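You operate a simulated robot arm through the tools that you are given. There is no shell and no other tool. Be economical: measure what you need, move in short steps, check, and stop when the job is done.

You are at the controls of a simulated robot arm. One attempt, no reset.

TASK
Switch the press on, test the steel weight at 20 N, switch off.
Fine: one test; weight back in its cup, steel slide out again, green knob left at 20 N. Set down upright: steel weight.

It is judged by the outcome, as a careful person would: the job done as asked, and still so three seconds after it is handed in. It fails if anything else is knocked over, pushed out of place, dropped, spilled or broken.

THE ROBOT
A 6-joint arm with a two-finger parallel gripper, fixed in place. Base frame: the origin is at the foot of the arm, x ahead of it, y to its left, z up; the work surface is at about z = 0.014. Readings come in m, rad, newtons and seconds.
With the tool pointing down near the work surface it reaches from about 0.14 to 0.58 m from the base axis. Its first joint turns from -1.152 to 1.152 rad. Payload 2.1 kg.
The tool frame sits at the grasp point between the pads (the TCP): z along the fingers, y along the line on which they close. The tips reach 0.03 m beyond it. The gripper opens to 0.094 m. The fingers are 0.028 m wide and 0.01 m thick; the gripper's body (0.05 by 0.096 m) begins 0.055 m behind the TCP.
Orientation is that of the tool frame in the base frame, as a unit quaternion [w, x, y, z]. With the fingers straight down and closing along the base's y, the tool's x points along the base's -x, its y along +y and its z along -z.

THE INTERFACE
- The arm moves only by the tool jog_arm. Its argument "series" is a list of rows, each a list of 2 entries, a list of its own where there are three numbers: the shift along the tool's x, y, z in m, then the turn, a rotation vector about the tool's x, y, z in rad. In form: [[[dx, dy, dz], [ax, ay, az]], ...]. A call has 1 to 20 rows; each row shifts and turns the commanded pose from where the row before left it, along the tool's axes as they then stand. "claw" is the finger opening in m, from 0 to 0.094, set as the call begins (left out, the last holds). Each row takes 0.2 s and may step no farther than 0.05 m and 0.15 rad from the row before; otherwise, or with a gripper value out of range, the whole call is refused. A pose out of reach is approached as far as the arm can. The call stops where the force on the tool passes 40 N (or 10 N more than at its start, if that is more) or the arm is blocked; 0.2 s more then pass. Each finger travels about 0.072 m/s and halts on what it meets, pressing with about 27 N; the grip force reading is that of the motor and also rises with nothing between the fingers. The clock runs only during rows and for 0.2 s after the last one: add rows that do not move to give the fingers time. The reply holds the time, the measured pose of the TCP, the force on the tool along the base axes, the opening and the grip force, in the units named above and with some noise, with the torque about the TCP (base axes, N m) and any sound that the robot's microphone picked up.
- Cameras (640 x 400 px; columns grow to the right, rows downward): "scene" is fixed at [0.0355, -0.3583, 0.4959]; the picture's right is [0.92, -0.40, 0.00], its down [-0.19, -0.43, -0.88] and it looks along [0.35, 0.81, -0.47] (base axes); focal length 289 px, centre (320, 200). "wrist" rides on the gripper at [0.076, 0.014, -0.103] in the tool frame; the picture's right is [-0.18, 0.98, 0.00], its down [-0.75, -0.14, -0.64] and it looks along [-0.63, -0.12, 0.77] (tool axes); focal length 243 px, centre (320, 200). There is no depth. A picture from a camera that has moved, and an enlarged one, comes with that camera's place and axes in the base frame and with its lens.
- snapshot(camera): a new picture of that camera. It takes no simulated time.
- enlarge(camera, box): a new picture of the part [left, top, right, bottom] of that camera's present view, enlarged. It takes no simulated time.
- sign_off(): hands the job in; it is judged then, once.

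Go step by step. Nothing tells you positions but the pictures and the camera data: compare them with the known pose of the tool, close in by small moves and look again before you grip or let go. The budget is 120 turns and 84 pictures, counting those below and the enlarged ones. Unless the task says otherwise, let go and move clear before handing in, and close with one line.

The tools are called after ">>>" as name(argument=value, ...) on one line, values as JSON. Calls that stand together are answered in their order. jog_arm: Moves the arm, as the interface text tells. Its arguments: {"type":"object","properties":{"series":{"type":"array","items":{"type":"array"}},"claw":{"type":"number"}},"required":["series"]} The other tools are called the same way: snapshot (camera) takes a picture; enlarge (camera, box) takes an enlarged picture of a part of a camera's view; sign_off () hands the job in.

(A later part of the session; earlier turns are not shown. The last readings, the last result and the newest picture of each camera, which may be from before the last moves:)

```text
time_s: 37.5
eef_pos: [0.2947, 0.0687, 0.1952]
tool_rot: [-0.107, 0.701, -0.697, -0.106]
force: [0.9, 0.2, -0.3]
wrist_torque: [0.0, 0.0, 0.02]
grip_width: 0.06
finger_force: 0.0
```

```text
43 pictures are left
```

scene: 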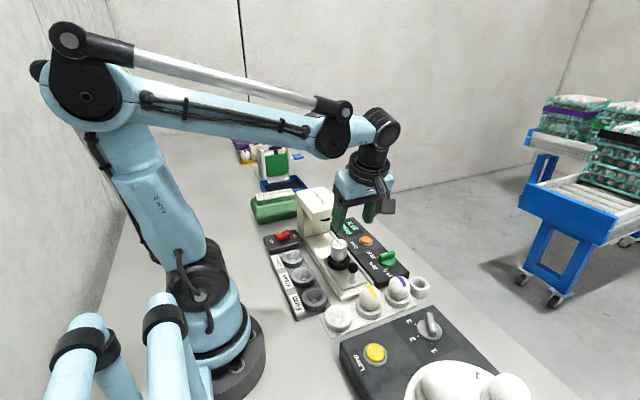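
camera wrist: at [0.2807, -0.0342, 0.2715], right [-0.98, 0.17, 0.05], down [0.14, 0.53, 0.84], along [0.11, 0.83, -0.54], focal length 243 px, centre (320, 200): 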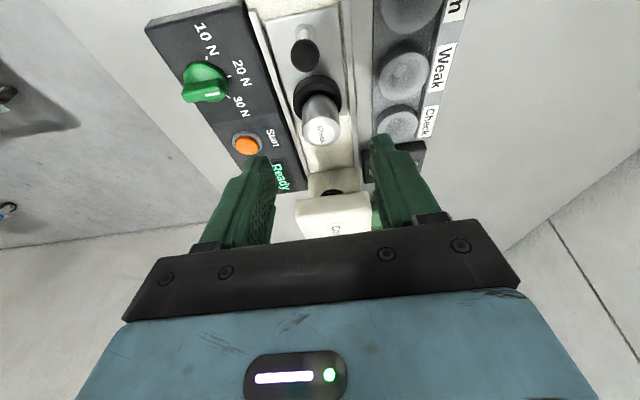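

The ball sits about 3–5 mm in +x from the TCP. I'll open to 45 mm and descend vertically to just above it, then check.

>>> jog_arm(series=[[[0.0094, -0.001, 0.0303], [0, 0, 0]], [[0.0094, -0.001, 0.0303], [0, 0, 0]], [[0.0074, -0.001, 0.0239], [0, 0, 0]], [[0, 0, 0], [0, 0, 0]]], claw=0.048)

>>> snapshot(camera="wrist")

>>> enlarge(camera="scene", box=[300, 200, 420, 320])

```text
time_s: 38.5
eef_pos: [0.2976, 0.0682, 0.1064]
tool_rot: [-0.106, 0.701, -0.697, -0.105]
force: [-0.8, 0.4, -0.2]
wrist_torque: [-0.03, -0.01, 0.02]
grip_width: 0.0481
finger_force: 0.0
```

```text
42 pictures are left
camera wrist: at [0.2838, -0.0351, 0.1826], right [-0.98, 0.17, 0.05], down [0.14, 0.53, 0.84], along [0.11, 0.83, -0.55], focal length 243 px, centre (320, 200)
```

wrist: 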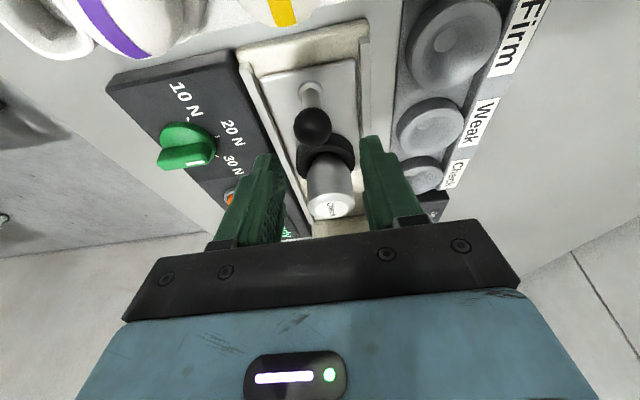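

```text
3.33 times, centred on (360, 260) of scene
camera zoom: at [0.0355, -0.3583, 0.4959], right [0.92, -0.4, 0.0], down [-0.19, -0.43, -0.88], along [0.35, 0.81, -0.47], focal length 964 px, centre (187, 0)
```

zoom: 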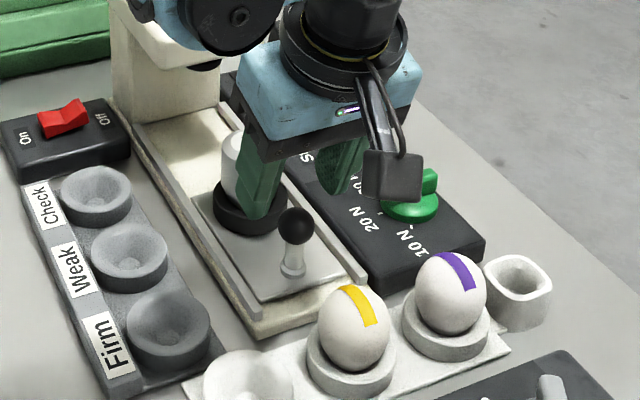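

Alignment is within 1 mm. I'll descend around the ball and close on it.

>>> jog_arm(series=[[[0.0063, -0.0005, 0.018], [0, 0, 0]], [[0.0045, 0, 0.0125], [0, 0, 0]], [[0.0018, 0, 0.0055], [0, 0, 0]], [[0, 0, 0], [0, 0, 0]]])

>>> snapshot(camera="wrist")

>>> enlarge(camera="scene", box=[300, 200, 420, 320])

```text
time_s: 39.5
eef_pos: [0.2984, 0.0691, 0.069]
tool_rot: [-0.106, 0.701, -0.698, -0.105]
force: [0.4, 0.5, -1.0]
wrist_torque: [-0.03, 0.01, 0.01]
grip_width: 0.0478
finger_force: 0.1
```

```text
40 pictures are left
camera wrist: at [0.2845, -0.0351, 0.1453], right [-0.98, 0.17, 0.05], down [0.14, 0.53, 0.84], along [0.11, 0.83, -0.55], focal length 243 px, centre (320, 200)
```

wrist: 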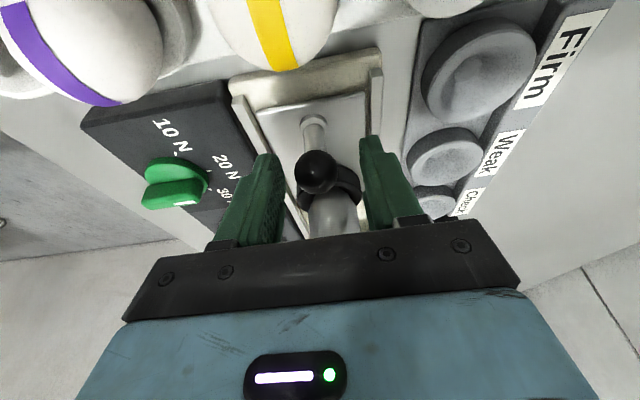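

```text
3.33 times, centred on (360, 260) of scene
camera zoom: at [0.0355, -0.3583, 0.4959], right [0.92, -0.4, 0.0], down [-0.19, -0.43, -0.88], along [0.35, 0.81, -0.47], focal length 964 px, centre (187, 0)
```

zoom: 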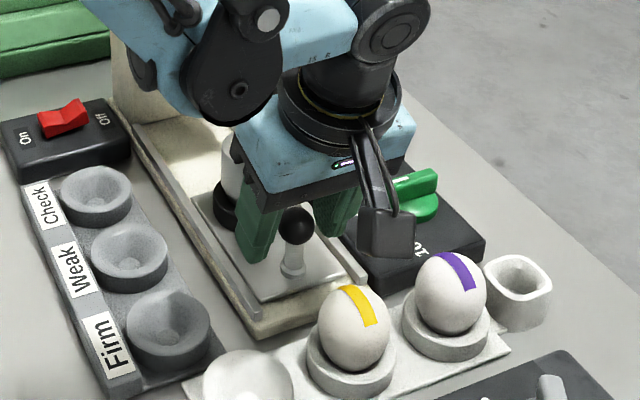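

Ball is right between the pads. Closing.

>>> jog_arm(series=[[[0, 0, 0], [0, 0, 0]], [[0, 0, 0], [0, 0, 0]], [[0, 0, 0], [0, 0, 0]]], claw=0.015)

```text
time_s: 40.3
eef_pos: [0.2993, 0.0679, 0.071]
tool_rot: [-0.108, 0.701, -0.697, -0.104]
force: [26.9, 1.0, -7.7]
wrist_torque: [0.09, 0.5, 0.04]
grip_width: 0.023
finger_force: 45.7
```

Gripped (23 mm), but there's 27 N sideways force, so I'm slightly off in x; I'll relax it by easing 2 mm in +x.

>>> jog_arm(series=[[[0, -0.001, 0], [0, 0, 0]], [[0, -0.001, 0], [0, 0, 0]], [[0, 0, 0], [0, 0, 0]]])

```text
time_s: 41.1
eef_pos: [0.3001, 0.0679, 0.0693]
tool_rot: [-0.106, 0.701, -0.697, -0.105]
force: [9.7, 0.6, -3.1]
wrist_torque: [0.26, 0.03, -0.02]
grip_width: 0.0232
finger_force: 45.3
```

>>> jog_arm(series=[[[0, -0.001, 0], [0, 0, 0]], [[-0.0096, 0, 0.003], [0, 0, 0]], [[-0.0096, 0, 0.003], [0, 0, 0]], [[-0.0096, 0, 0.003], [0, 0, 0]], [[0, 0, 0], [0, 0, 0]]])

>>> enlarge(camera="scene", box=[270, 170, 420, 310])

```text
time_s: 42.3
eef_pos: [0.3, 0.0984, 0.0704]
tool_rot: [-0.105, 0.702, -0.696, -0.107]
force: [-17.9, 0.4, 35.3]
wrist_torque: [-0.31, -0.1, 0.02]
grip_width: 0.0231
finger_force: 45.4
```

```text
2.86 times, centred on (345, 240) of scene
camera zoom: at [0.0354, -0.3583, 0.4959], right [0.92, -0.4, 0.0], down [-0.19, -0.43, -0.88], along [0.35, 0.81, -0.47], focal length 826 px, centre (249, 86)
```

zoom: 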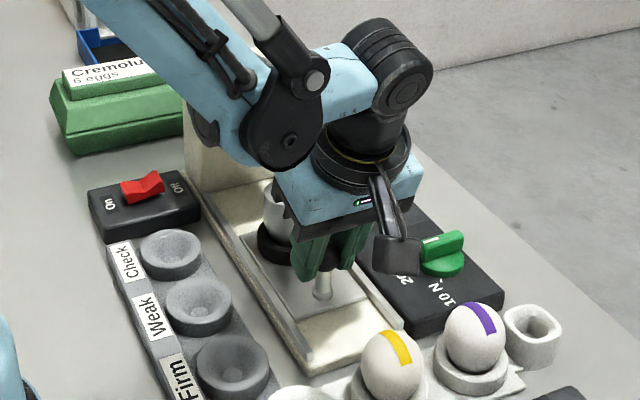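

The slide moved 3 cm, but downward and sideways load built up. I'll ease the pose (up 2 mm, −x 2 mm) before continuing.

>>> jog_arm(series=[[[-0.0004, 0.001, -0.001], [0, 0, 0]], [[-0.0004, 0.001, -0.001], [0, 0, 0]], [[0, 0, 0], [0, 0, 0]]])

```text
time_s: 43.1
eef_pos: [0.3006, 0.0959, 0.0714]
tool_rot: [-0.105, 0.701, -0.697, -0.103]
force: [5.1, -1.4, -34.9]
wrist_torque: [-0.43, 0.35, -0.01]
grip_width: 0.0231
finger_force: 44.7
```

>>> jog_arm(series=[[[0.0003, 0.0004, 0.00095], [0, 0, 0]], [[0, 0, 0], [0, 0, 0]], [[-0.0096, 0.0004, 0.0029], [0, 0, 0]], [[-0.0096, 0.0004, 0.0029], [0, 0, 0]], [[0, 0, 0], [0, 0, 0]]])

```text
time_s: 44.3
eef_pos: [0.2998, 0.1184, 0.07]
tool_rot: [-0.109, 0.7, -0.698, -0.105]
force: [22.7, 0.7, 35.5]
wrist_torque: [0.48, 0.18, -0.01]
grip_width: 0.0229
finger_force: 44.8
```

>>> jog_arm(series=[[[-0.0003, -0.0015, -0.0009], [0, 0, 0]], [[0, 0, 0], [0, 0, 0]], [[-0.0096, 0, 0.0026], [0, 0, 0]], [[0, 0, 0], [0, 0, 0]]])

```text
time_s: 45.3
eef_pos: [0.2999, 0.1267, 0.0714]
tool_rot: [-0.107, 0.701, -0.698, -0.104]
force: [22.2, -1.7, -34.7]
wrist_torque: [-0.42, 0.33, 0.01]
grip_width: 0.0229
finger_force: 44.8
```

>>> jog_arm(series=[[[0.0001, -0.002, 0.0006], [0, 0, 0]], [[0, 0, 0], [0, 0, 0]]])

```text
time_s: 45.9
eef_pos: [0.3002, 0.1293, 0.072]
tool_rot: [-0.106, 0.702, -0.696, -0.107]
force: [-6.0, -1.1, 6.8]
wrist_torque: [-1.33, -0.35, 0.02]
grip_width: 0.0229
finger_force: 44.8
```

>>> jog_arm(series=[[[-0.00955, 0, 0.0028], [0, 0, 0]], [[-0.00955, 0, 0.0028], [0, 0, 0]], [[0, 0, 0], [0, 0, 0]]])

>>> enlarge(camera="scene", box=[270, 170, 420, 310])

```text
time_s: 46.7
eef_pos: [0.2997, 0.1474, 0.0724]
tool_rot: [-0.105, 0.701, -0.697, -0.107]
force: [-8.3, 0.6, -19.2]
wrist_torque: [1.04, 0.25, -0.04]
grip_width: 0.023
finger_force: 44.8
```

```text
2.86 times, centred on (345, 240) of scene
camera zoom: at [0.0356, -0.3582, 0.4959], right [0.92, -0.4, 0.0], down [-0.19, -0.43, -0.88], along [0.35, 0.81, -0.47], focal length 826 px, centre (249, 86)
```

zoom: 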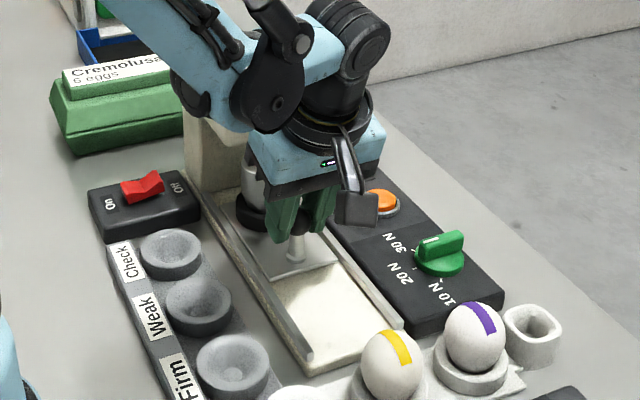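

Slide is about 8 cm in; continuing in small steps until it reaches its stop.

>>> jog_arm(series=[[[-0.0048, 0, 0.0018], [0, 0, 0]], [[-0.0048, 0, 0.0016], [0, 0, 0]], [[0, 0, 0], [0, 0, 0]]])

>>> snapshot(camera="wrist")

```text
time_s: 47.5
eef_pos: [0.2995, 0.1579, 0.0727]
tool_rot: [-0.105, 0.701, -0.698, -0.105]
force: [-10.4, -8.0, -11.8]
wrist_torque: [0.84, 0.41, -0.04]
grip_width: 0.0226
finger_force: 45.1
```

```text
36 pictures are left
camera wrist: at [0.2863, 0.0545, 0.1476], right [-0.98, 0.17, 0.05], down [0.14, 0.53, 0.84], along [0.11, 0.83, -0.55], focal length 243 px, centre (320, 200)
```

wrist: 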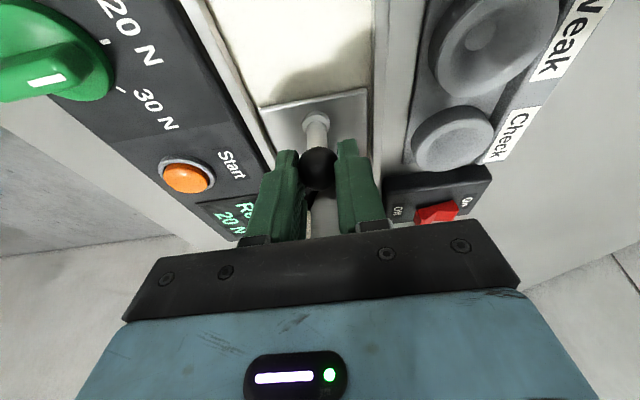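

>>> jog_arm(series=[[[-0.0019, 0.0005, 0.0007], [0, 0, 0]], [[-0.0019, 0, 0.0007], [0, 0, 0]], [[0, 0, 0], [0, 0, 0]]])

```text
time_s: 48.3
eef_pos: [0.3003, 0.1606, 0.071]
tool_rot: [-0.104, 0.702, -0.697, -0.103]
force: [-6.8, -35.1, 13.0]
wrist_torque: [-0.21, 0.42, -0.01]
grip_width: 0.0231
finger_force: 44.9
```

Resistance of 35 N: the slide is at its stop. I'll ease 1.5 mm back, open, and look.

>>> jog_arm(series=[[[0.0012, 0, -0.0004], [0, 0, 0]], [[0, 0, 0], [0, 0, 0]]])

>>> jog_arm(series=[[[0, 0, 0], [0, 0, 0]], [[0, 0, 0], [0, 0, 0]]], claw=0.044)

>>> enlarge(camera="scene", box=[270, 170, 420, 310])

>>> snapshot(camera="wrist")

```text
time_s: 48.9
eef_pos: [0.302, 0.1592, 0.0703]
tool_rot: [-0.104, 0.702, -0.696, -0.104]
force: [-4.0, -16.8, -16.6]
wrist_torque: [-1.17, 0.43, 0.11]
grip_width: 0.0226
finger_force: 45.3
```

```text
time_s: 49.5
eef_pos: [0.3008, 0.1601, 0.0714]
tool_rot: [-0.105, 0.701, -0.697, -0.105]
force: [-0.6, 0.5, -0.6]
wrist_torque: [0.0, 0.04, -0.01]
grip_width: 0.0439
finger_force: 0.0
```

```text
2.86 times, centred on (345, 240) of scene
camera zoom: at [0.0355, -0.3583, 0.4959], right [0.92, -0.4, 0.0], down [-0.19, -0.43, -0.88], along [0.35, 0.81, -0.47], focal length 826 px, centre (249, 86)
```

zoom: 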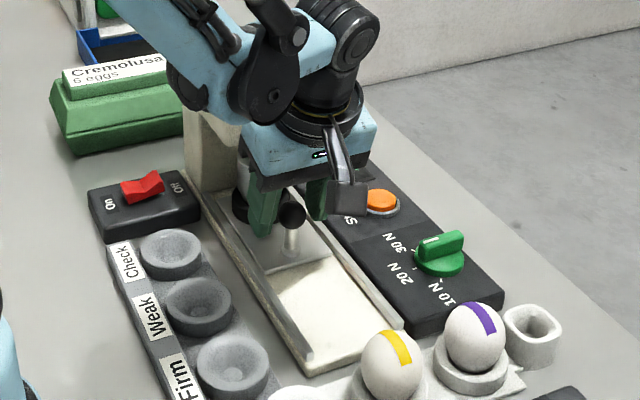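

```text
34 pictures are left
camera wrist: at [0.2864, 0.0579, 0.1469], right [-0.98, 0.17, 0.05], down [0.14, 0.53, 0.84], along [0.11, 0.83, -0.54], focal length 243 px, centre (320, 200)
```

wrist: 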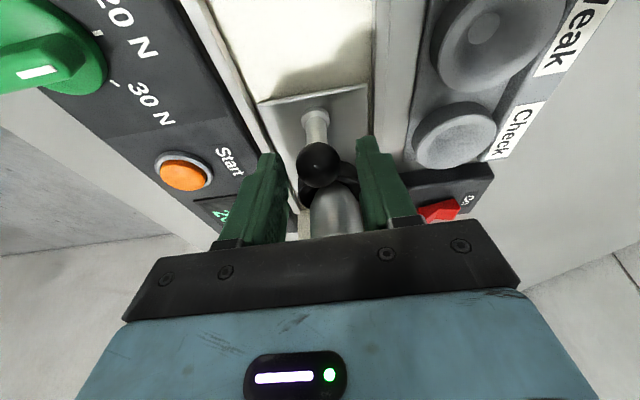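

The slide is in and the handle is free. I'll retreat along the tool axis, untilt, close the fingers and go over Start.

>>> jog_arm(series=[[[0, 0, -0.03], [0, 0, 0]], [[0, 0, -0.04], [0, 0, 0]], [[0, 0, -0.04], [0, 0, 0]], [[0, 0, -0.04], [0, 0, 0]], [[0, 0, 0], [0, 0.15, 0]], [[0, 0, 0], [0, 0.15, 0]]])

>>> jog_arm(series=[[[-0.022, -0.034, 0], [0, 0, 0]], [[-0.022, -0.034, 0], [0, 0, 0]], [[-0.022, -0.034, 0], [0, 0, 0]], [[0, 0, 0.04], [0, 0, 0]], [[0, 0, 0.04], [0, 0, 0]], [[0, 0, 0], [0, 0, 0]]], claw=0)

>>> snapshot(camera="wrist")

>>> enlarge(camera="scene", box=[270, 170, 420, 310])

```text
time_s: 50.9
eef_pos: [0.3012, 0.1157, 0.2166]
tool_rot: [0.0, 0.709, -0.705, 0.001]
force: [-0.3, 0.3, 0.1]
wrist_torque: [-0.05, -0.03, -0.01]
grip_width: 0.0439
finger_force: 0.1
```

```text
time_s: 52.3
eef_pos: [0.4032, 0.1854, 0.1346]
tool_rot: [-0.001, 0.709, -0.705, 0.001]
force: [0.1, -1.0, -1.1]
wrist_torque: [0.02, 0.05, -0.01]
grip_width: 0.0
finger_force: 26.7
```

```text
33 pictures are left
camera wrist: at [0.3892, 0.1082, 0.2371], right [-0.98, 0.18, 0.0], down [0.14, 0.75, 0.64], along [0.12, 0.63, -0.77], focal length 243 px, centre (320, 200)
```

wrist: 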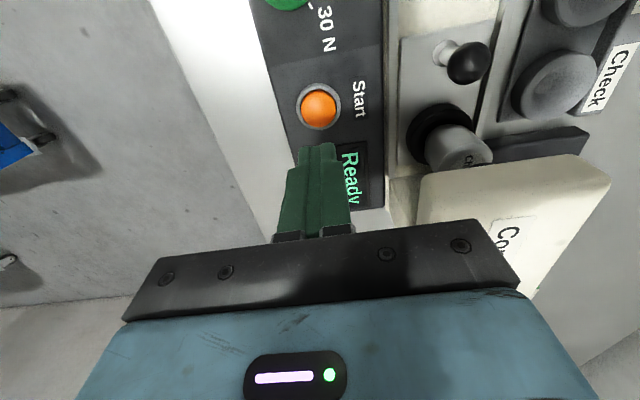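

```text
2.86 times, centred on (345, 240) of scene
camera zoom: at [0.0355, -0.3583, 0.4959], right [0.92, -0.4, 0.0], down [-0.19, -0.43, -0.88], along [0.35, 0.81, -0.47], focal length 826 px, centre (249, 86)
```

zoom: 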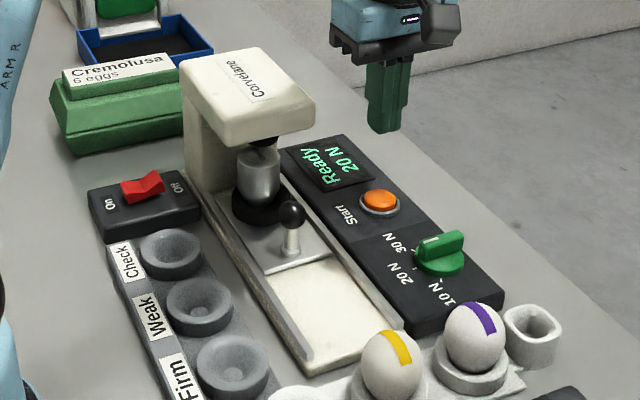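

The scene shows the weight under the punch, upright. Start is about 3 mm toward −y of the TCP; descending in steps.

>>> jog_arm(series=[[[0.003, 0, 0.03], [0, 0, 0]], [[0, 0, 0.02], [0, 0, 0]], [[0, 0, 0.006], [0, 0, 0]], [[0, 0, 0], [0, 0, 0]]])

>>> enlarge(camera="wrist", box=[250, 80, 390, 220])

>>> enlarge(camera="scene", box=[330, 200, 410, 270])

```text
time_s: 53.3
eef_pos: [0.4031, 0.1796, 0.0787]
tool_rot: [-0.002, 0.709, -0.706, 0.001]
force: [0.8, -0.2, -0.1]
wrist_torque: [0.01, 0.01, 0.02]
grip_width: 0.0001
finger_force: 27.4
```

```text
2.86 times, centred on (320, 150) of wrist
camera zoom: at [0.3885, 0.103, 0.1816], right [-0.98, 0.18, 0.0], down [0.14, 0.75, 0.64], along [0.12, 0.63, -0.77], focal length 693 px, centre (320, 343)
```

zoom: 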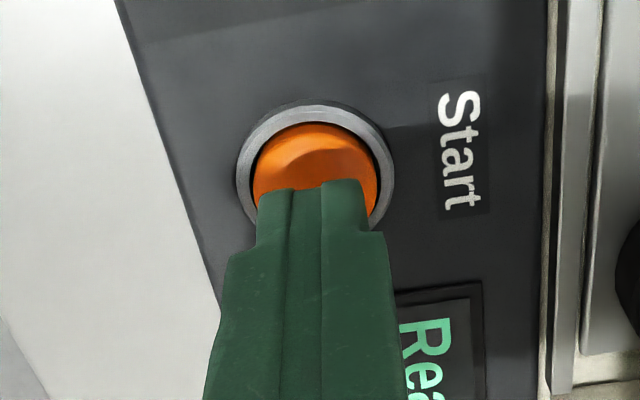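

```text
5.71 times, centred on (370, 235) of scene
camera zoom: at [0.0355, -0.3583, 0.4959], right [0.92, -0.4, 0.0], down [-0.19, -0.43, -0.88], along [0.35, 0.81, -0.47], focal length 1652 px, centre (34, 0)
```

zoom: 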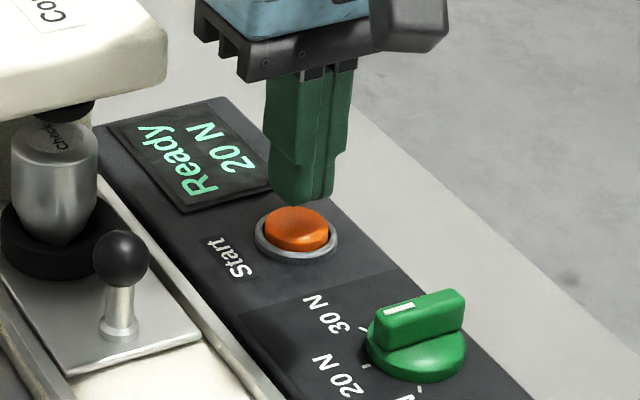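

The finger is right over the button. Pressing slowly.

>>> jog_arm(series=[[[0, 0, 0.006], [0, 0, 0]], [[0, 0, 0.003], [0, 0, 0]], [[0, 0, 0.002], [0, 0, 0]], [[0, 0, 0], [0, 0, 0]]])

```text
time_s: 54.3
eef_pos: [0.4042, 0.1799, 0.068]
tool_rot: [0.0, 0.708, -0.706, 0.0]
force: [0.7, 0.0, -0.2]
wrist_torque: [-0.01, 0.01, 0.01]
grip_width: 0.0001
finger_force: 26.8
```

>>> jog_arm(series=[[[0, 0, 0.002], [0, 0, 0]], [[0, 0, 0.001], [0, 0, 0]], [[0, 0, 0], [0, 0, 0]]])

>>> enlarge(camera="scene", box=[310, 190, 410, 270])

```text
time_s: 55.1
eef_pos: [0.4021, 0.1796, 0.0651]
tool_rot: [-0.001, 0.709, -0.706, 0.0]
force: [0.3, -0.1, 0.4]
wrist_torque: [-0.01, -0.01, -0.01]
grip_width: 0.0
finger_force: 27.1
```

```text
5.00 times, centred on (360, 230) of scene
camera zoom: at [0.0355, -0.3583, 0.4959], right [0.92, -0.4, 0.0], down [-0.19, -0.43, -0.88], along [0.35, 0.81, -0.47], focal length 1446 px, centre (120, 50)
```

zoom: 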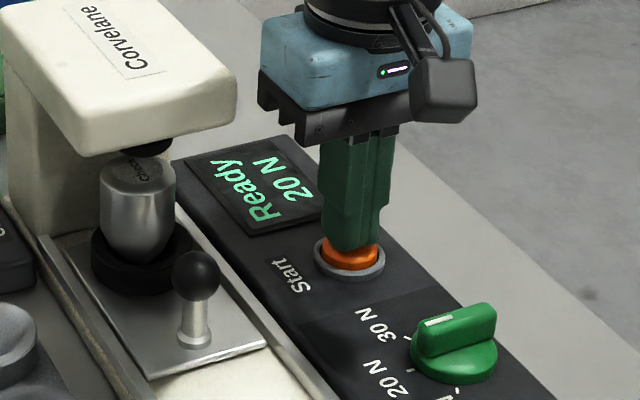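

>>> jog_arm(series=[[[0, 0, 0.001], [0, 0, 0]], [[0, 0, 0.001], [0, 0, 0]], [[0, 0, 0], [0, 0, 0]]])

```text
time_s: 55.9
eef_pos: [0.4027, 0.18, 0.064]
tool_rot: [0.0, 0.709, -0.705, 0.0]
force: [-1.1, 0.5, 1.3]
wrist_torque: [0.01, 0.0, -0.02]
grip_width: 0.0002
finger_force: 26.9
```

>>> jog_arm(series=[[[0, 0, 0.001], [0, 0, 0]], [[0, 0, 0.001], [0, 0, 0]], [[0, 0, 0], [0, 0, 0]]])

>>> enlarge(camera="scene", box=[310, 190, 410, 270])

```text
time_s: 56.7
eef_pos: [0.4031, 0.1813, 0.0612]
tool_rot: [-0.001, 0.709, -0.705, 0.001]
force: [-0.7, 1.0, 3.1]
wrist_torque: [0.05, 0.03, -0.01]
grip_width: 0.0
finger_force: 27.0
heard: click
```

```text
5.00 times, centred on (360, 230) of scene
camera zoom: at [0.0355, -0.3583, 0.4959], right [0.92, -0.4, 0.0], down [-0.19, -0.43, -0.88], along [0.35, 0.81, -0.47], focal length 1446 px, centre (120, 50)
```

zoom: 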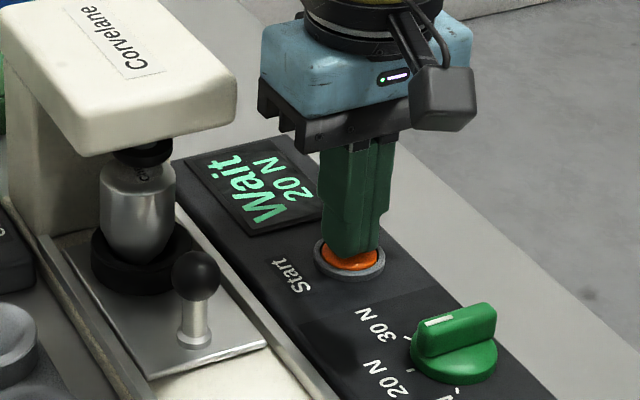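

Clicked: the display shows "Wait 20 N" and the punch is descending. I'll lift off the button and wait.

>>> jog_arm(series=[[[0, 0, -0.01], [0, 0, 0]], [[0, 0, -0.03], [0, 0, 0]], [[0, 0, -0.04], [0, 0, 0]], [[0, 0, -0.04], [0, 0, 0]], [[0, 0, -0.03], [0, 0, 0]], [[0, 0, 0], [0, 0, 0]], [[0, 0, 0], [0, 0, 0]], [[0, 0, 0], [0, 0, 0]], [[0, 0, 0], [0, 0, 0]], [[0, 0, 0], [0, 0, 0]], [[0, 0, 0], [0, 0, 0]]])

>>> enlarge(camera="scene", box=[310, 190, 410, 270])

```text
time_s: 59.1
eef_pos: [0.4038, 0.1794, 0.2123]
tool_rot: [-0.001, 0.708, -0.706, 0.0]
force: [0.1, 0.1, -0.4]
wrist_torque: [0.0, -0.01, -0.02]
grip_width: 0.0
finger_force: 27.4
```

```text
5.00 times, centred on (360, 230) of scene
camera zoom: at [0.0355, -0.3583, 0.4959], right [0.92, -0.4, 0.0], down [-0.19, -0.43, -0.88], along [0.35, 0.81, -0.47], focal length 1446 px, centre (120, 50)
```

zoom: 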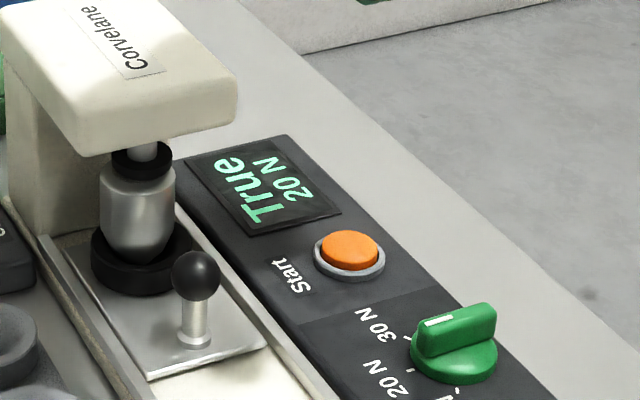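

Result reads "True 20 N", with the punch still down. While it rises I'll return to the pre-grasp pose above the handle.

>>> jog_arm(series=[[[0.022, 0.034, -0.004], [0, 0, 0]], [[0.022, 0.034, 0], [0, 0, 0]], [[0.02, 0.034, 0], [0, 0, 0]], [[0, 0, 0], [0, -0.15, 0]], [[0, 0, 0], [0, -0.15, 0]], [[0, 0, 0], [0, 0, 0]], [[0, 0, 0], [0, 0, 0]]], claw=0.044)

>>> snapshot(camera="wrist")

>>> enlarge(camera="scene", box=[280, 170, 410, 270])

```text
time_s: 60.7
eef_pos: [0.3006, 0.116, 0.2149]
tool_rot: [-0.106, 0.701, -0.697, -0.105]
force: [0.8, 0.2, -0.5]
wrist_torque: [0.0, -0.01, 0.03]
grip_width: 0.0438
finger_force: 0.0
```

```text
26 pictures are left
camera wrist: at [0.2865, 0.0132, 0.2907], right [-0.98, 0.17, 0.05], down [0.14, 0.53, 0.84], along [0.11, 0.83, -0.55], focal length 243 px, centre (320, 200)
```

wrist: 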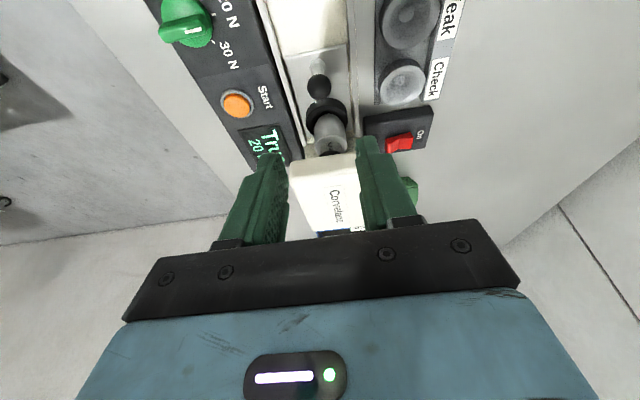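

```text
4.00 times, centred on (345, 220) of scene
camera zoom: at [0.0355, -0.3583, 0.4959], right [0.92, -0.4, 0.0], down [-0.19, -0.43, -0.88], along [0.35, 0.81, -0.47], focal length 1157 px, centre (220, 120)
```

zoom: 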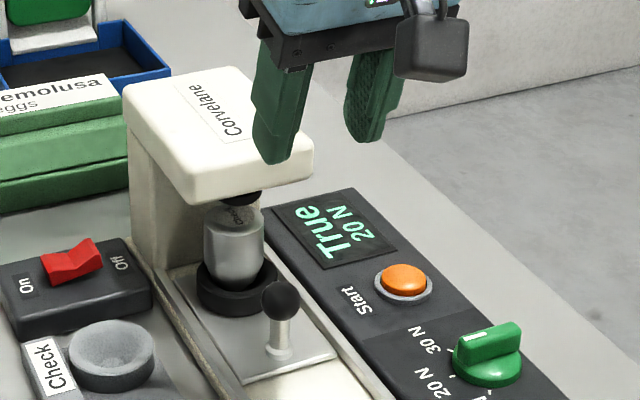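

The punch has retracted fully. Descending along the same line onto the handle.

>>> jog_arm(series=[[[0, 0, 0.04], [0, 0, 0]], [[0, 0, 0.04], [0, 0, 0]], [[0, 0, 0.035], [0, 0, 0]], [[0, 0, 0.02], [0, 0, 0]], [[0, 0, 0.0145], [0, 0, 0]], [[0, 0, 0], [0, 0, 0]]])

>>> snapshot(camera="wrist")

```text
time_s: 62.1
eef_pos: [0.3008, 0.1608, 0.0727]
tool_rot: [-0.106, 0.701, -0.698, -0.105]
force: [-0.2, 0.2, -0.1]
wrist_torque: [-0.02, 0.0, 0.03]
grip_width: 0.0438
finger_force: 0.0
```

```text
24 pictures are left
camera wrist: at [0.2867, 0.0569, 0.148], right [-0.98, 0.17, 0.05], down [0.14, 0.53, 0.84], along [0.11, 0.83, -0.55], focal length 243 px, centre (320, 200)
```

wrist: 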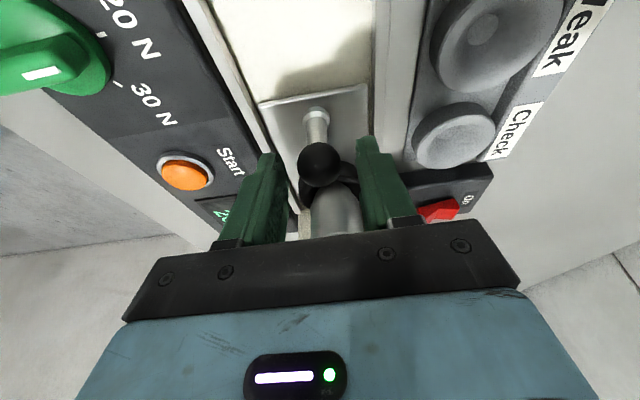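

Handle is between the pads as before. Close on it.

>>> jog_arm(series=[[[0, 0, 0], [0, 0, 0]], [[0, 0, 0], [0, 0, 0]], [[0, 0, 0], [0, 0, 0]]], claw=0.018)

```text
time_s: 62.9
eef_pos: [0.3004, 0.1595, 0.0712]
tool_rot: [-0.106, 0.701, -0.697, -0.106]
force: [-5.9, 0.7, -9.0]
wrist_torque: [0.32, 0.38, 0.01]
grip_width: 0.0227
finger_force: 44.8
```

>>> jog_arm(series=[[[0.004, 0, -0.0012], [0, 0, 0]], [[0.0076, 0, -0.0023], [0, 0, 0]], [[0.0076, 0, -0.0023], [0, 0, 0]], [[0, 0, 0], [0, 0, 0]]])

```text
time_s: 63.9
eef_pos: [0.2998, 0.1398, 0.0716]
tool_rot: [-0.106, 0.701, -0.698, -0.105]
force: [-10.7, 0.1, 24.3]
wrist_torque: [-0.66, 0.56, 0.02]
grip_width: 0.0228
finger_force: 45.1
```

The slide is coming out smoothly; correcting the height slightly and continuing.

>>> jog_arm(series=[[[0, 0.0006, -0.0006], [0, 0, 0]], [[0.0076, 0, -0.0023], [0, 0, 0]], [[0.0076, 0, -0.0023], [0, 0, 0]], [[0.0076, 0, -0.0023], [0, 0, 0]], [[0, 0, 0], [0, 0, 0]]])

```text
time_s: 65.1
eef_pos: [0.3008, 0.1169, 0.072]
tool_rot: [-0.106, 0.701, -0.698, -0.105]
force: [-11.8, 0.3, 16.0]
wrist_torque: [0.18, 0.5, 0.02]
grip_width: 0.0228
finger_force: 44.9
```

>>> jog_arm(series=[[[0, 0.0008, -0.0004], [0, 0, 0]], [[0.0076, 0, -0.0024], [0, 0, 0]], [[0.0076, 0, -0.0024], [0, 0, 0]], [[0.0076, 0, -0.0024], [0, 0, 0]], [[0, 0, 0], [0, 0, 0]]])

>>> enlarge(camera="scene", box=[270, 190, 420, 310])

```text
time_s: 66.3
eef_pos: [0.3001, 0.093, 0.071]
tool_rot: [-0.107, 0.701, -0.697, -0.106]
force: [1.4, 0.9, 37.0]
wrist_torque: [0.15, 0.38, 0.01]
grip_width: 0.023
finger_force: 45.1
```

```text
3.33 times, centred on (345, 250) of scene
camera zoom: at [0.0354, -0.3583, 0.4959], right [0.92, -0.4, 0.0], down [-0.19, -0.43, -0.88], along [0.35, 0.81, -0.47], focal length 964 px, centre (237, 33)
```

zoom: 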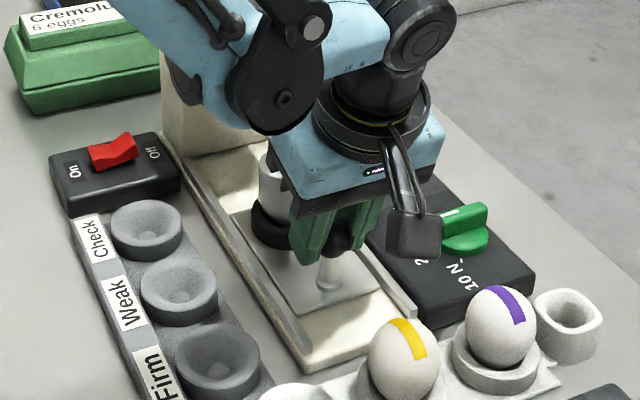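

About 2.5 cm remain. Relieve the downward load and continue to the original position.

>>> jog_arm(series=[[[-0.0003, 0, -0.001], [0, 0, 0]], [[0, 0, 0], [0, 0, 0]], [[0.0072, 0, -0.0022], [0, 0, 0]], [[0.0072, 0, -0.0022], [0, 0, 0]], [[0, 0, 0], [0, 0, 0]]])

```text
time_s: 67.5
eef_pos: [0.301, 0.0766, 0.0728]
tool_rot: [-0.106, 0.701, -0.697, -0.104]
force: [17.9, -0.2, -17.9]
wrist_torque: [-1.15, 0.27, 0.1]
grip_width: 0.0228
finger_force: 45.1
```

>>> jog_arm(series=[[[0.0002, -0.0012, 0.0005], [0, 0, 0]], [[0.0048, 0, -0.0014], [0, 0, 0]], [[0.0029, 0, -0.0009], [0, 0, 0]], [[0, 0, 0], [0, 0, 0]]])

```text
time_s: 68.5
eef_pos: [0.2987, 0.0694, 0.0732]
tool_rot: [-0.107, 0.702, -0.696, -0.108]
force: [3.9, 22.2, -28.2]
wrist_torque: [0.25, 0.29, 0.04]
grip_width: 0.023
finger_force: 45.0
```

Resistance in y: the slide is at its outer stop. Releasing and rising along the tool axis.

>>> jog_arm(series=[[[-0.0008, 0, 0.0002], [0, 0, 0]], [[0, 0, 0], [0, 0, 0]]])

>>> jog_arm(series=[[[0, 0, 0], [0, 0, 0]], [[0, 0, 0], [0, 0, 0]]], claw=0.044)

>>> jog_arm(series=[[[0, 0, -0.03], [0, 0, 0]], [[0, 0, -0.04], [0, 0, 0]], [[0, 0, -0.04], [0, 0, 0]], [[0, 0, 0], [0, 0.15, 0]], [[0, 0, 0], [0, 0.15, 0]], [[0, 0, -0.015], [0, 0, 0]], [[0, 0, 0], [0, 0, 0]]])

>>> enlarge(camera="scene", box=[270, 190, 420, 310])

```text
time_s: 69.1
eef_pos: [0.3004, 0.0701, 0.073]
tool_rot: [-0.106, 0.701, -0.697, -0.108]
force: [-10.0, 13.7, 9.3]
wrist_torque: [0.68, -0.3, 0.07]
grip_width: 0.0228
finger_force: 45.2
```

```text
time_s: 69.7
eef_pos: [0.3003, 0.0681, 0.0738]
tool_rot: [-0.105, 0.701, -0.698, -0.104]
force: [-0.3, 0.9, -0.4]
wrist_torque: [-0.01, 0.01, 0.02]
grip_width: 0.0438
finger_force: 0.0
```

```text
time_s: 71.3
eef_pos: [0.3023, 0.0368, 0.1933]
tool_rot: [0.0, 0.709, -0.705, 0.001]
force: [-1.6, -0.3, -0.3]
wrist_torque: [0.02, -0.02, -0.03]
grip_width: 0.0443
finger_force: 0.0
```

```text
3.33 times, centred on (345, 250) of scene
camera zoom: at [0.0355, -0.3583, 0.4959], right [0.92, -0.4, 0.0], down [-0.19, -0.43, -0.88], along [0.35, 0.81, -0.47], focal length 964 px, centre (237, 33)
```

zoom: 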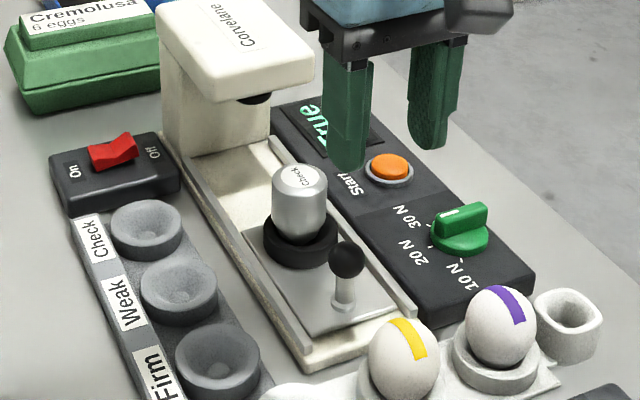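

Slide is out and the weight upright in it. Rotate back to yaw 0 and go over the weight (placed at about (0.2945, 0.138)).

>>> jog_arm(series=[[[0, 0, 0], [0, 0, 0.1428]], [[0, 0, 0], [0, 0, 0.1428]], [[0, 0, 0], [0, 0, 0.1428]], [[0, 0, 0], [0, 0, 0.1428]], [[0, 0, 0], [0, 0, 0.1428]], [[0, 0, 0], [0, 0, 0.1428]], [[0, 0, 0], [0, 0, 0.1428]], [[0, 0, 0], [0, 0, 0.1428]], [[0, 0, 0], [0, 0, 0.1428]], [[0, 0, 0], [0, 0, 0.1428]], [[0, 0, 0], [0, 0, 0.1428]], [[0.0078, 0.035, 0], [0, 0, 0]], [[0, 0.035, 0], [0, 0, 0]], [[0, 0.031, 0.01], [0, 0, 0]], [[0, 0, 0.04], [0, 0, 0]], [[0, 0, 0], [0, 0, 0]]], claw=0.066)

>>> snapshot(camera="wrist")

```text
time_s: 74.7
eef_pos: [0.2918, 0.1375, 0.1424]
tool_rot: [0.002, -0.003, 1.0, 0.0]
force: [0.3, 0.3, 0.0]
wrist_torque: [-0.02, -0.01, 0.06]
grip_width: 0.0659
finger_force: 0.0
```

```text
21 pictures are left
camera wrist: at [0.2162, 0.1517, 0.2454], right [0.18, 0.98, 0.0], down [0.75, -0.14, 0.64], along [0.63, -0.11, -0.77], focal length 243 px, centre (320, 200)
```

wrist: 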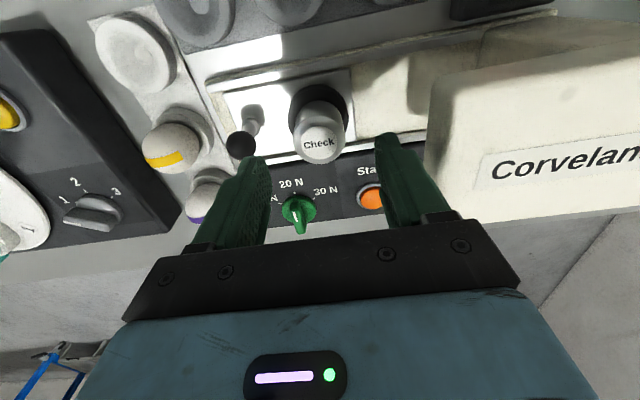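

Weight lies between the fingers; shift +3 mm in x, −1 mm in y and descend to the same grip height (0.085).

>>> jog_arm(series=[[[-0.0028, -0.0008, 0.02], [0, 0, 0]], [[0, 0, 0.022], [0, 0, 0]], [[0, 0, 0.015], [0, 0, 0]], [[0, 0, 0], [0, 0, 0]]])

>>> enlarge(camera="wrist", box=[220, 60, 420, 240])

```text
time_s: 75.7
eef_pos: [0.2962, 0.1363, 0.0857]
tool_rot: [0.001, -0.003, 1.0, 0.0]
force: [-0.4, 0.6, -0.3]
wrist_torque: [-0.01, 0.04, -0.01]
grip_width: 0.0662
finger_force: 0.1
```

```text
2.22 times, centred on (320, 150) of wrist
camera zoom: at [0.2202, 0.1499, 0.1884], right [0.18, 0.98, 0.0], down [0.75, -0.14, 0.64], along [0.63, -0.11, -0.77], focal length 539 px, centre (320, 311)
```

zoom: 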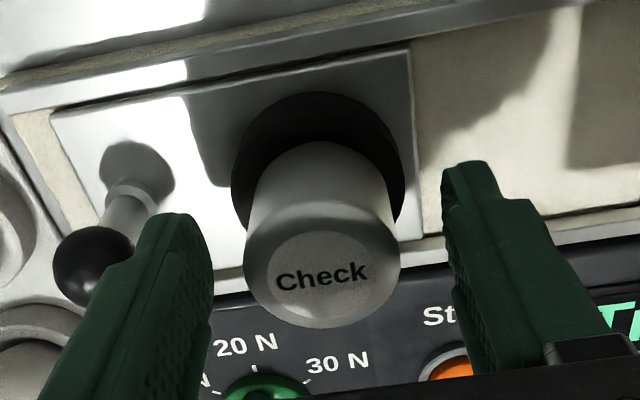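

Nearly the same relation as when I released it. A 1.5 mm x tweak, then close and lift.

>>> jog_arm(series=[[[0.0015, 0.0005, 0], [0, 0, 0]], [[0, 0, 0], [0, 0, 0]]])

>>> jog_arm(series=[[[0, 0, 0], [0, 0, 0]], [[0, 0, 0], [0, 0, 0]], [[0, 0, 0], [0, 0, 0]]], claw=0.03)

>>> jog_arm(series=[[[0, 0, -0.01], [0, 0, 0]], [[0, 0, -0.02], [0, 0, 0]], [[0, 0, -0.025], [0, 0, 0]], [[0, 0, -0.025], [0, 0, 0]], [[0, 0, 0], [0, 0, 0]]])

>>> enlarge(camera="scene", box=[250, 170, 400, 290])

```text
time_s: 76.3
eef_pos: [0.2948, 0.1372, 0.0852]
tool_rot: [0.0, -0.002, 1.0, 0.0]
force: [0.8, 0.1, 0.1]
wrist_torque: [0.05, -0.01, 0.04]
grip_width: 0.0658
finger_force: 0.1
```

```text
time_s: 77.1
eef_pos: [0.2948, 0.1369, 0.0868]
tool_rot: [0.001, -0.002, 1.0, 0.0]
force: [0.2, -0.4, 0.0]
wrist_torque: [-0.06, 0.03, 0.0]
grip_width: 0.0387
finger_force: 26.9
```

```text
time_s: 78.3
eef_pos: [0.2935, 0.1366, 0.1653]
tool_rot: [0.0, -0.003, 1.0, 0.0]
force: [-0.1, -0.4, -1.1]
wrist_torque: [0.01, 0.01, -0.02]
grip_width: 0.0387
finger_force: 27.3
```

```text
3.33 times, centred on (325, 230) of scene
camera zoom: at [0.0355, -0.3583, 0.4959], right [0.92, -0.4, 0.0], down [-0.19, -0.43, -0.88], along [0.35, 0.81, -0.47], focal length 964 px, centre (303, 100)
```

zoom: 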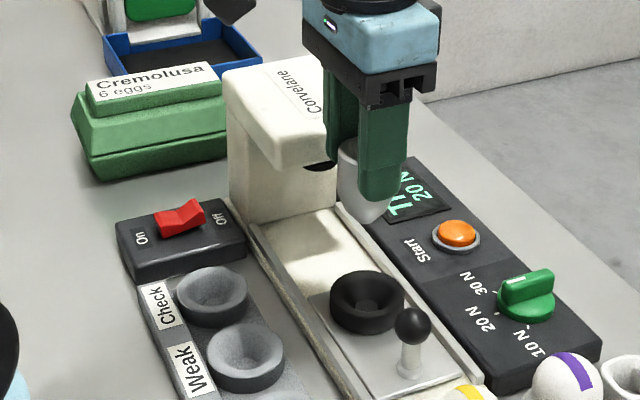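

Weight held upright. Return to the Check cup at (0.1985, 0.2045): −x first, then +y, then compare.

>>> jog_arm(series=[[[0.03, 0, 0], [0, 0, 0]], [[0.03, 0, 0], [0, 0, 0]], [[0.03, 0.01, 0], [0, 0, 0]], [[0.0055, 0.03, 0], [0, 0, 0]], [[0, 0.027, 0.01], [0, 0, 0]], [[0, 0, 0], [0, 0, 0]]])

>>> snapshot(camera="wrist")

```text
time_s: 79.7
eef_pos: [0.198, 0.2048, 0.1563]
tool_rot: [0.001, -0.003, 1.0, -0.001]
force: [0.7, 1.0, -1.2]
wrist_torque: [0.02, 0.0, 0.0]
grip_width: 0.0389
finger_force: 26.7
```

```text
18 pictures are left
camera wrist: at [0.1218, 0.219, 0.2591], right [0.18, 0.98, 0.0], down [0.75, -0.14, 0.64], along [0.63, -0.11, -0.77], focal length 243 px, centre (320, 200)
```

wrist: 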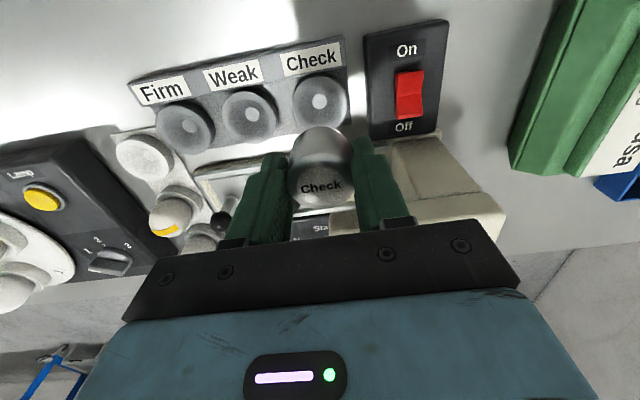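

Aligned with the cup within ~1 mm of the original pick pose. Apply that correction and lower.

>>> jog_arm(series=[[[-0.0009, -0.0012, 0.03], [0, 0, 0]], [[0, 0, 0.025], [0, 0, 0]], [[0, 0, 0.015], [0, 0, 0]], [[0, 0, 0.008], [0, 0, 0]], [[0, 0, 0], [0, 0, 0]]])

>>> enlarge(camera="scene", box=[250, 210, 330, 280])

```text
time_s: 80.9
eef_pos: [0.1977, 0.203, 0.0789]
tool_rot: [0.0, -0.003, 1.0, 0.0]
force: [-0.1, 0.6, -1.3]
wrist_torque: [-0.01, 0.01, 0.0]
grip_width: 0.0388
finger_force: 27.1
```

```text
5.71 times, centred on (290, 245) of scene
camera zoom: at [0.0355, -0.3583, 0.4959], right [0.92, -0.4, 0.0], down [-0.19, -0.43, -0.88], along [0.35, 0.81, -0.47], focal length 1652 px, centre (491, -57)
```

zoom: 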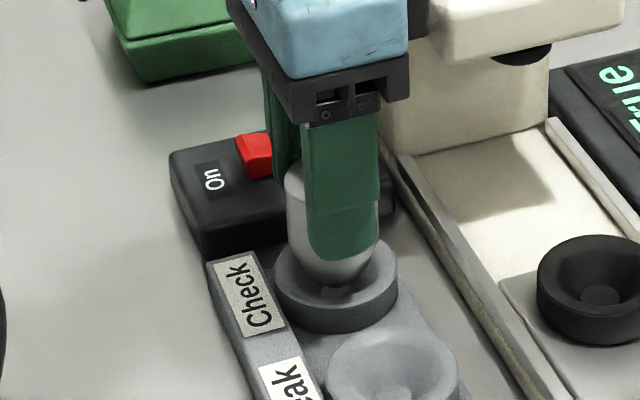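

>>> jog_arm(series=[[[0, 0, 0.005], [0, 0, 0]], [[0, 0, 0.003], [0, 0, 0]], [[0, 0, 0.001], [0, 0, 0]], [[0, 0, 0], [0, 0, 0]]])

```text
time_s: 81.9
eef_pos: [0.1986, 0.2038, 0.0695]
tool_rot: [0.002, -0.003, 1.0, 0.002]
force: [1.7, 13.8, 13.2]
wrist_torque: [0.64, -0.14, 0.08]
grip_width: 0.0387
finger_force: 27.1
```

Contact with a +y side force; ease up 1 mm and shift +1.2 mm in y.

>>> jog_arm(series=[[[0, 0.0012, -0.001], [0, 0, 0]], [[0, 0, 0], [0, 0, 0]]])

```text
time_s: 82.5
eef_pos: [0.1979, 0.2031, 0.071]
tool_rot: [0.001, -0.003, 1.0, 0.0]
force: [1.6, 8.1, 1.6]
wrist_torque: [0.41, -0.05, 0.06]
grip_width: 0.0388
finger_force: 27.6
```

>>> jog_arm(series=[[[-0.0002, 0.0012, 0], [0, 0, 0]], [[0, 0, 0.001], [0, 0, 0]], [[0, 0, 0], [0, 0, 0]]])

```text
time_s: 83.3
eef_pos: [0.1991, 0.2041, 0.0693]
tool_rot: [0.001, -0.003, 1.0, -0.003]
force: [-1.3, -9.4, 5.0]
wrist_torque: [-0.37, 0.04, -0.04]
grip_width: 0.0387
finger_force: 27.0
```

Now slightly past (−9 N); back 0.6 mm in y, then release.

>>> jog_arm(series=[[[0, -0.0006, 0], [0, 0, 0]], [[0, 0, 0], [0, 0, 0]]])

>>> enlarge(camera="scene", box=[250, 210, 330, 280])

```text
time_s: 83.9
eef_pos: [0.1985, 0.2052, 0.0697]
tool_rot: [0.001, -0.004, 1.0, -0.001]
force: [-1.4, -9.5, 4.6]
wrist_torque: [-0.42, 0.05, 0.03]
grip_width: 0.039
finger_force: 26.5
```

```text
5.71 times, centred on (290, 245) of scene
camera zoom: at [0.0355, -0.3583, 0.4959], right [0.92, -0.4, 0.0], down [-0.19, -0.43, -0.88], along [0.35, 0.81, -0.47], focal length 1652 px, centre (491, -57)
```

zoom: 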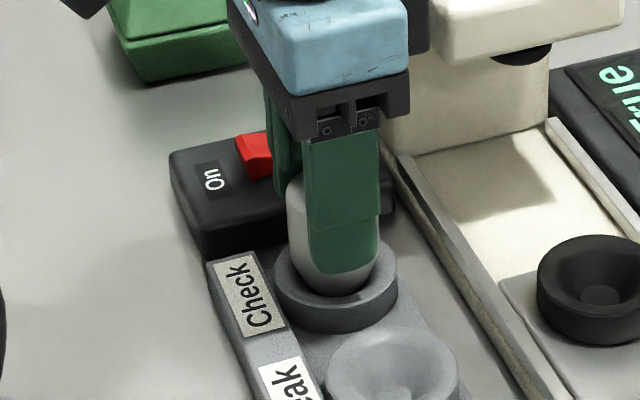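

The weight sits in the cup at the original height. Release gently.

>>> jog_arm(series=[[[0, -0.0005, 0], [0, 0, 0]], [[0, 0, 0], [0, 0, 0]]])

>>> jog_arm(series=[[[0, 0, 0], [0, 0, 0]], [[0, 0, 0], [0, 0, 0]], [[0, 0, 0], [0, 0, 0]]], claw=0.064)

>>> snapshot(camera="wrist")

```text
time_s: 84.5
eef_pos: [0.1991, 0.2048, 0.0689]
tool_rot: [0.002, -0.002, 1.0, 0.0]
force: [1.9, -8.4, 2.7]
wrist_torque: [-0.32, -0.11, -0.06]
grip_width: 0.0387
finger_force: 27.0
```

```text
time_s: 85.3
eef_pos: [0.1996, 0.2042, 0.0694]
tool_rot: [0.001, -0.003, 1.0, 0.0]
force: [-0.3, 0.5, 0.2]
wrist_torque: [0.02, -0.02, 0.01]
grip_width: 0.064
finger_force: 0.0
```

```text
15 pictures are left
camera wrist: at [0.1227, 0.2178, 0.1719], right [0.18, 0.98, 0.0], down [0.75, -0.14, 0.64], along [0.63, -0.11, -0.77], focal length 243 px, centre (320, 200)
```

wrist: 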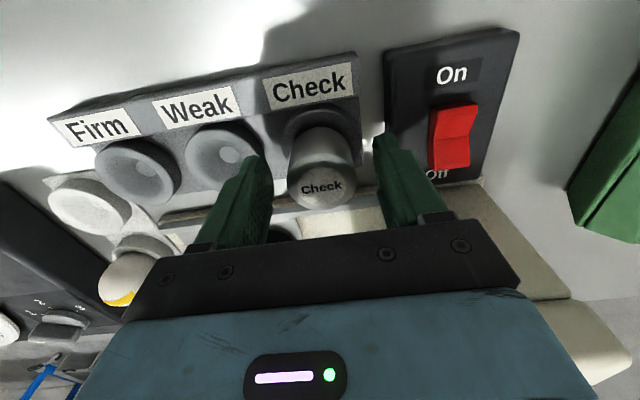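

Weight is upright and free in the Check cup. Lift, close the fingers and go over the rocker's Off end (x ≈ 0.216, y ≈ 0.285).

>>> jog_arm(series=[[[0, 0, -0.03], [0, 0, 0]], [[0, 0, -0.04], [0, 0, 0]], [[0, 0, -0.02], [0, 0, 0]], [[0, 0, 0], [0, 0, 0]]])

>>> jog_arm(series=[[[-0.006, 0.03, 0], [0, 0, 0]], [[-0.006, 0.03, 0], [0, 0, 0]], [[-0.005, 0.0205, 0], [0, 0, 0]], [[0, 0, 0.04], [0, 0, 0]], [[0, 0, 0.026], [0, 0, 0]], [[0, 0, 0], [0, 0, 0]]], claw=0)

>>> enlarge(camera="scene", box=[240, 190, 340, 270])

>>> snapshot(camera="wrist")

```text
time_s: 86.3
eef_pos: [0.1981, 0.2041, 0.1587]
tool_rot: [0.001, -0.002, 1.0, 0.0]
force: [1.1, -0.3, -0.4]
wrist_torque: [0.01, 0.0, 0.03]
grip_width: 0.0642
finger_force: 0.0
```

```text
time_s: 87.7
eef_pos: [0.2152, 0.2846, 0.0929]
tool_rot: [0.001, -0.004, 1.0, -0.001]
force: [0.0, 0.4, 0.0]
wrist_torque: [-0.02, -0.01, -0.04]
grip_width: 0.0
finger_force: 27.4
```

```text
5.00 times, centred on (290, 230) of scene
camera zoom: at [0.0355, -0.3583, 0.4959], right [0.92, -0.4, 0.0], down [-0.19, -0.43, -0.88], along [0.35, 0.81, -0.47], focal length 1446 px, centre (470, 50)
```

zoom: 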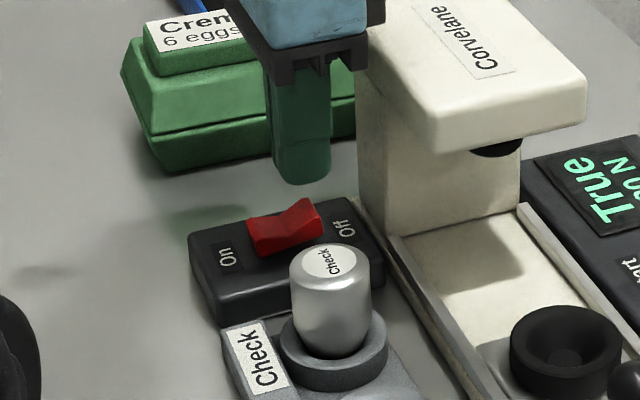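

```text
13 pictures are left
camera wrist: at [0.1385, 0.2988, 0.1955], right [0.18, 0.98, 0.0], down [0.75, -0.14, 0.64], along [0.63, -0.11, -0.77], focal length 243 px, centre (320, 200)
```

wrist: 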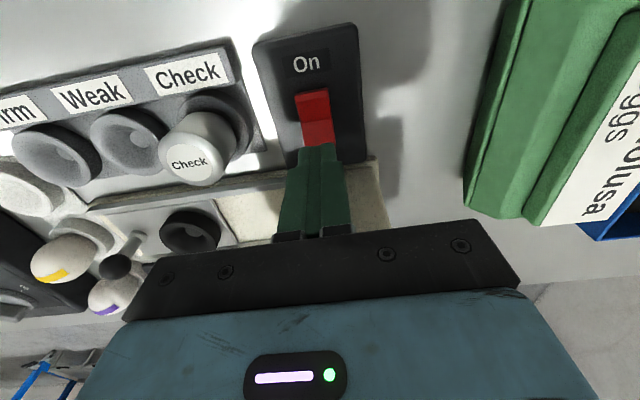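

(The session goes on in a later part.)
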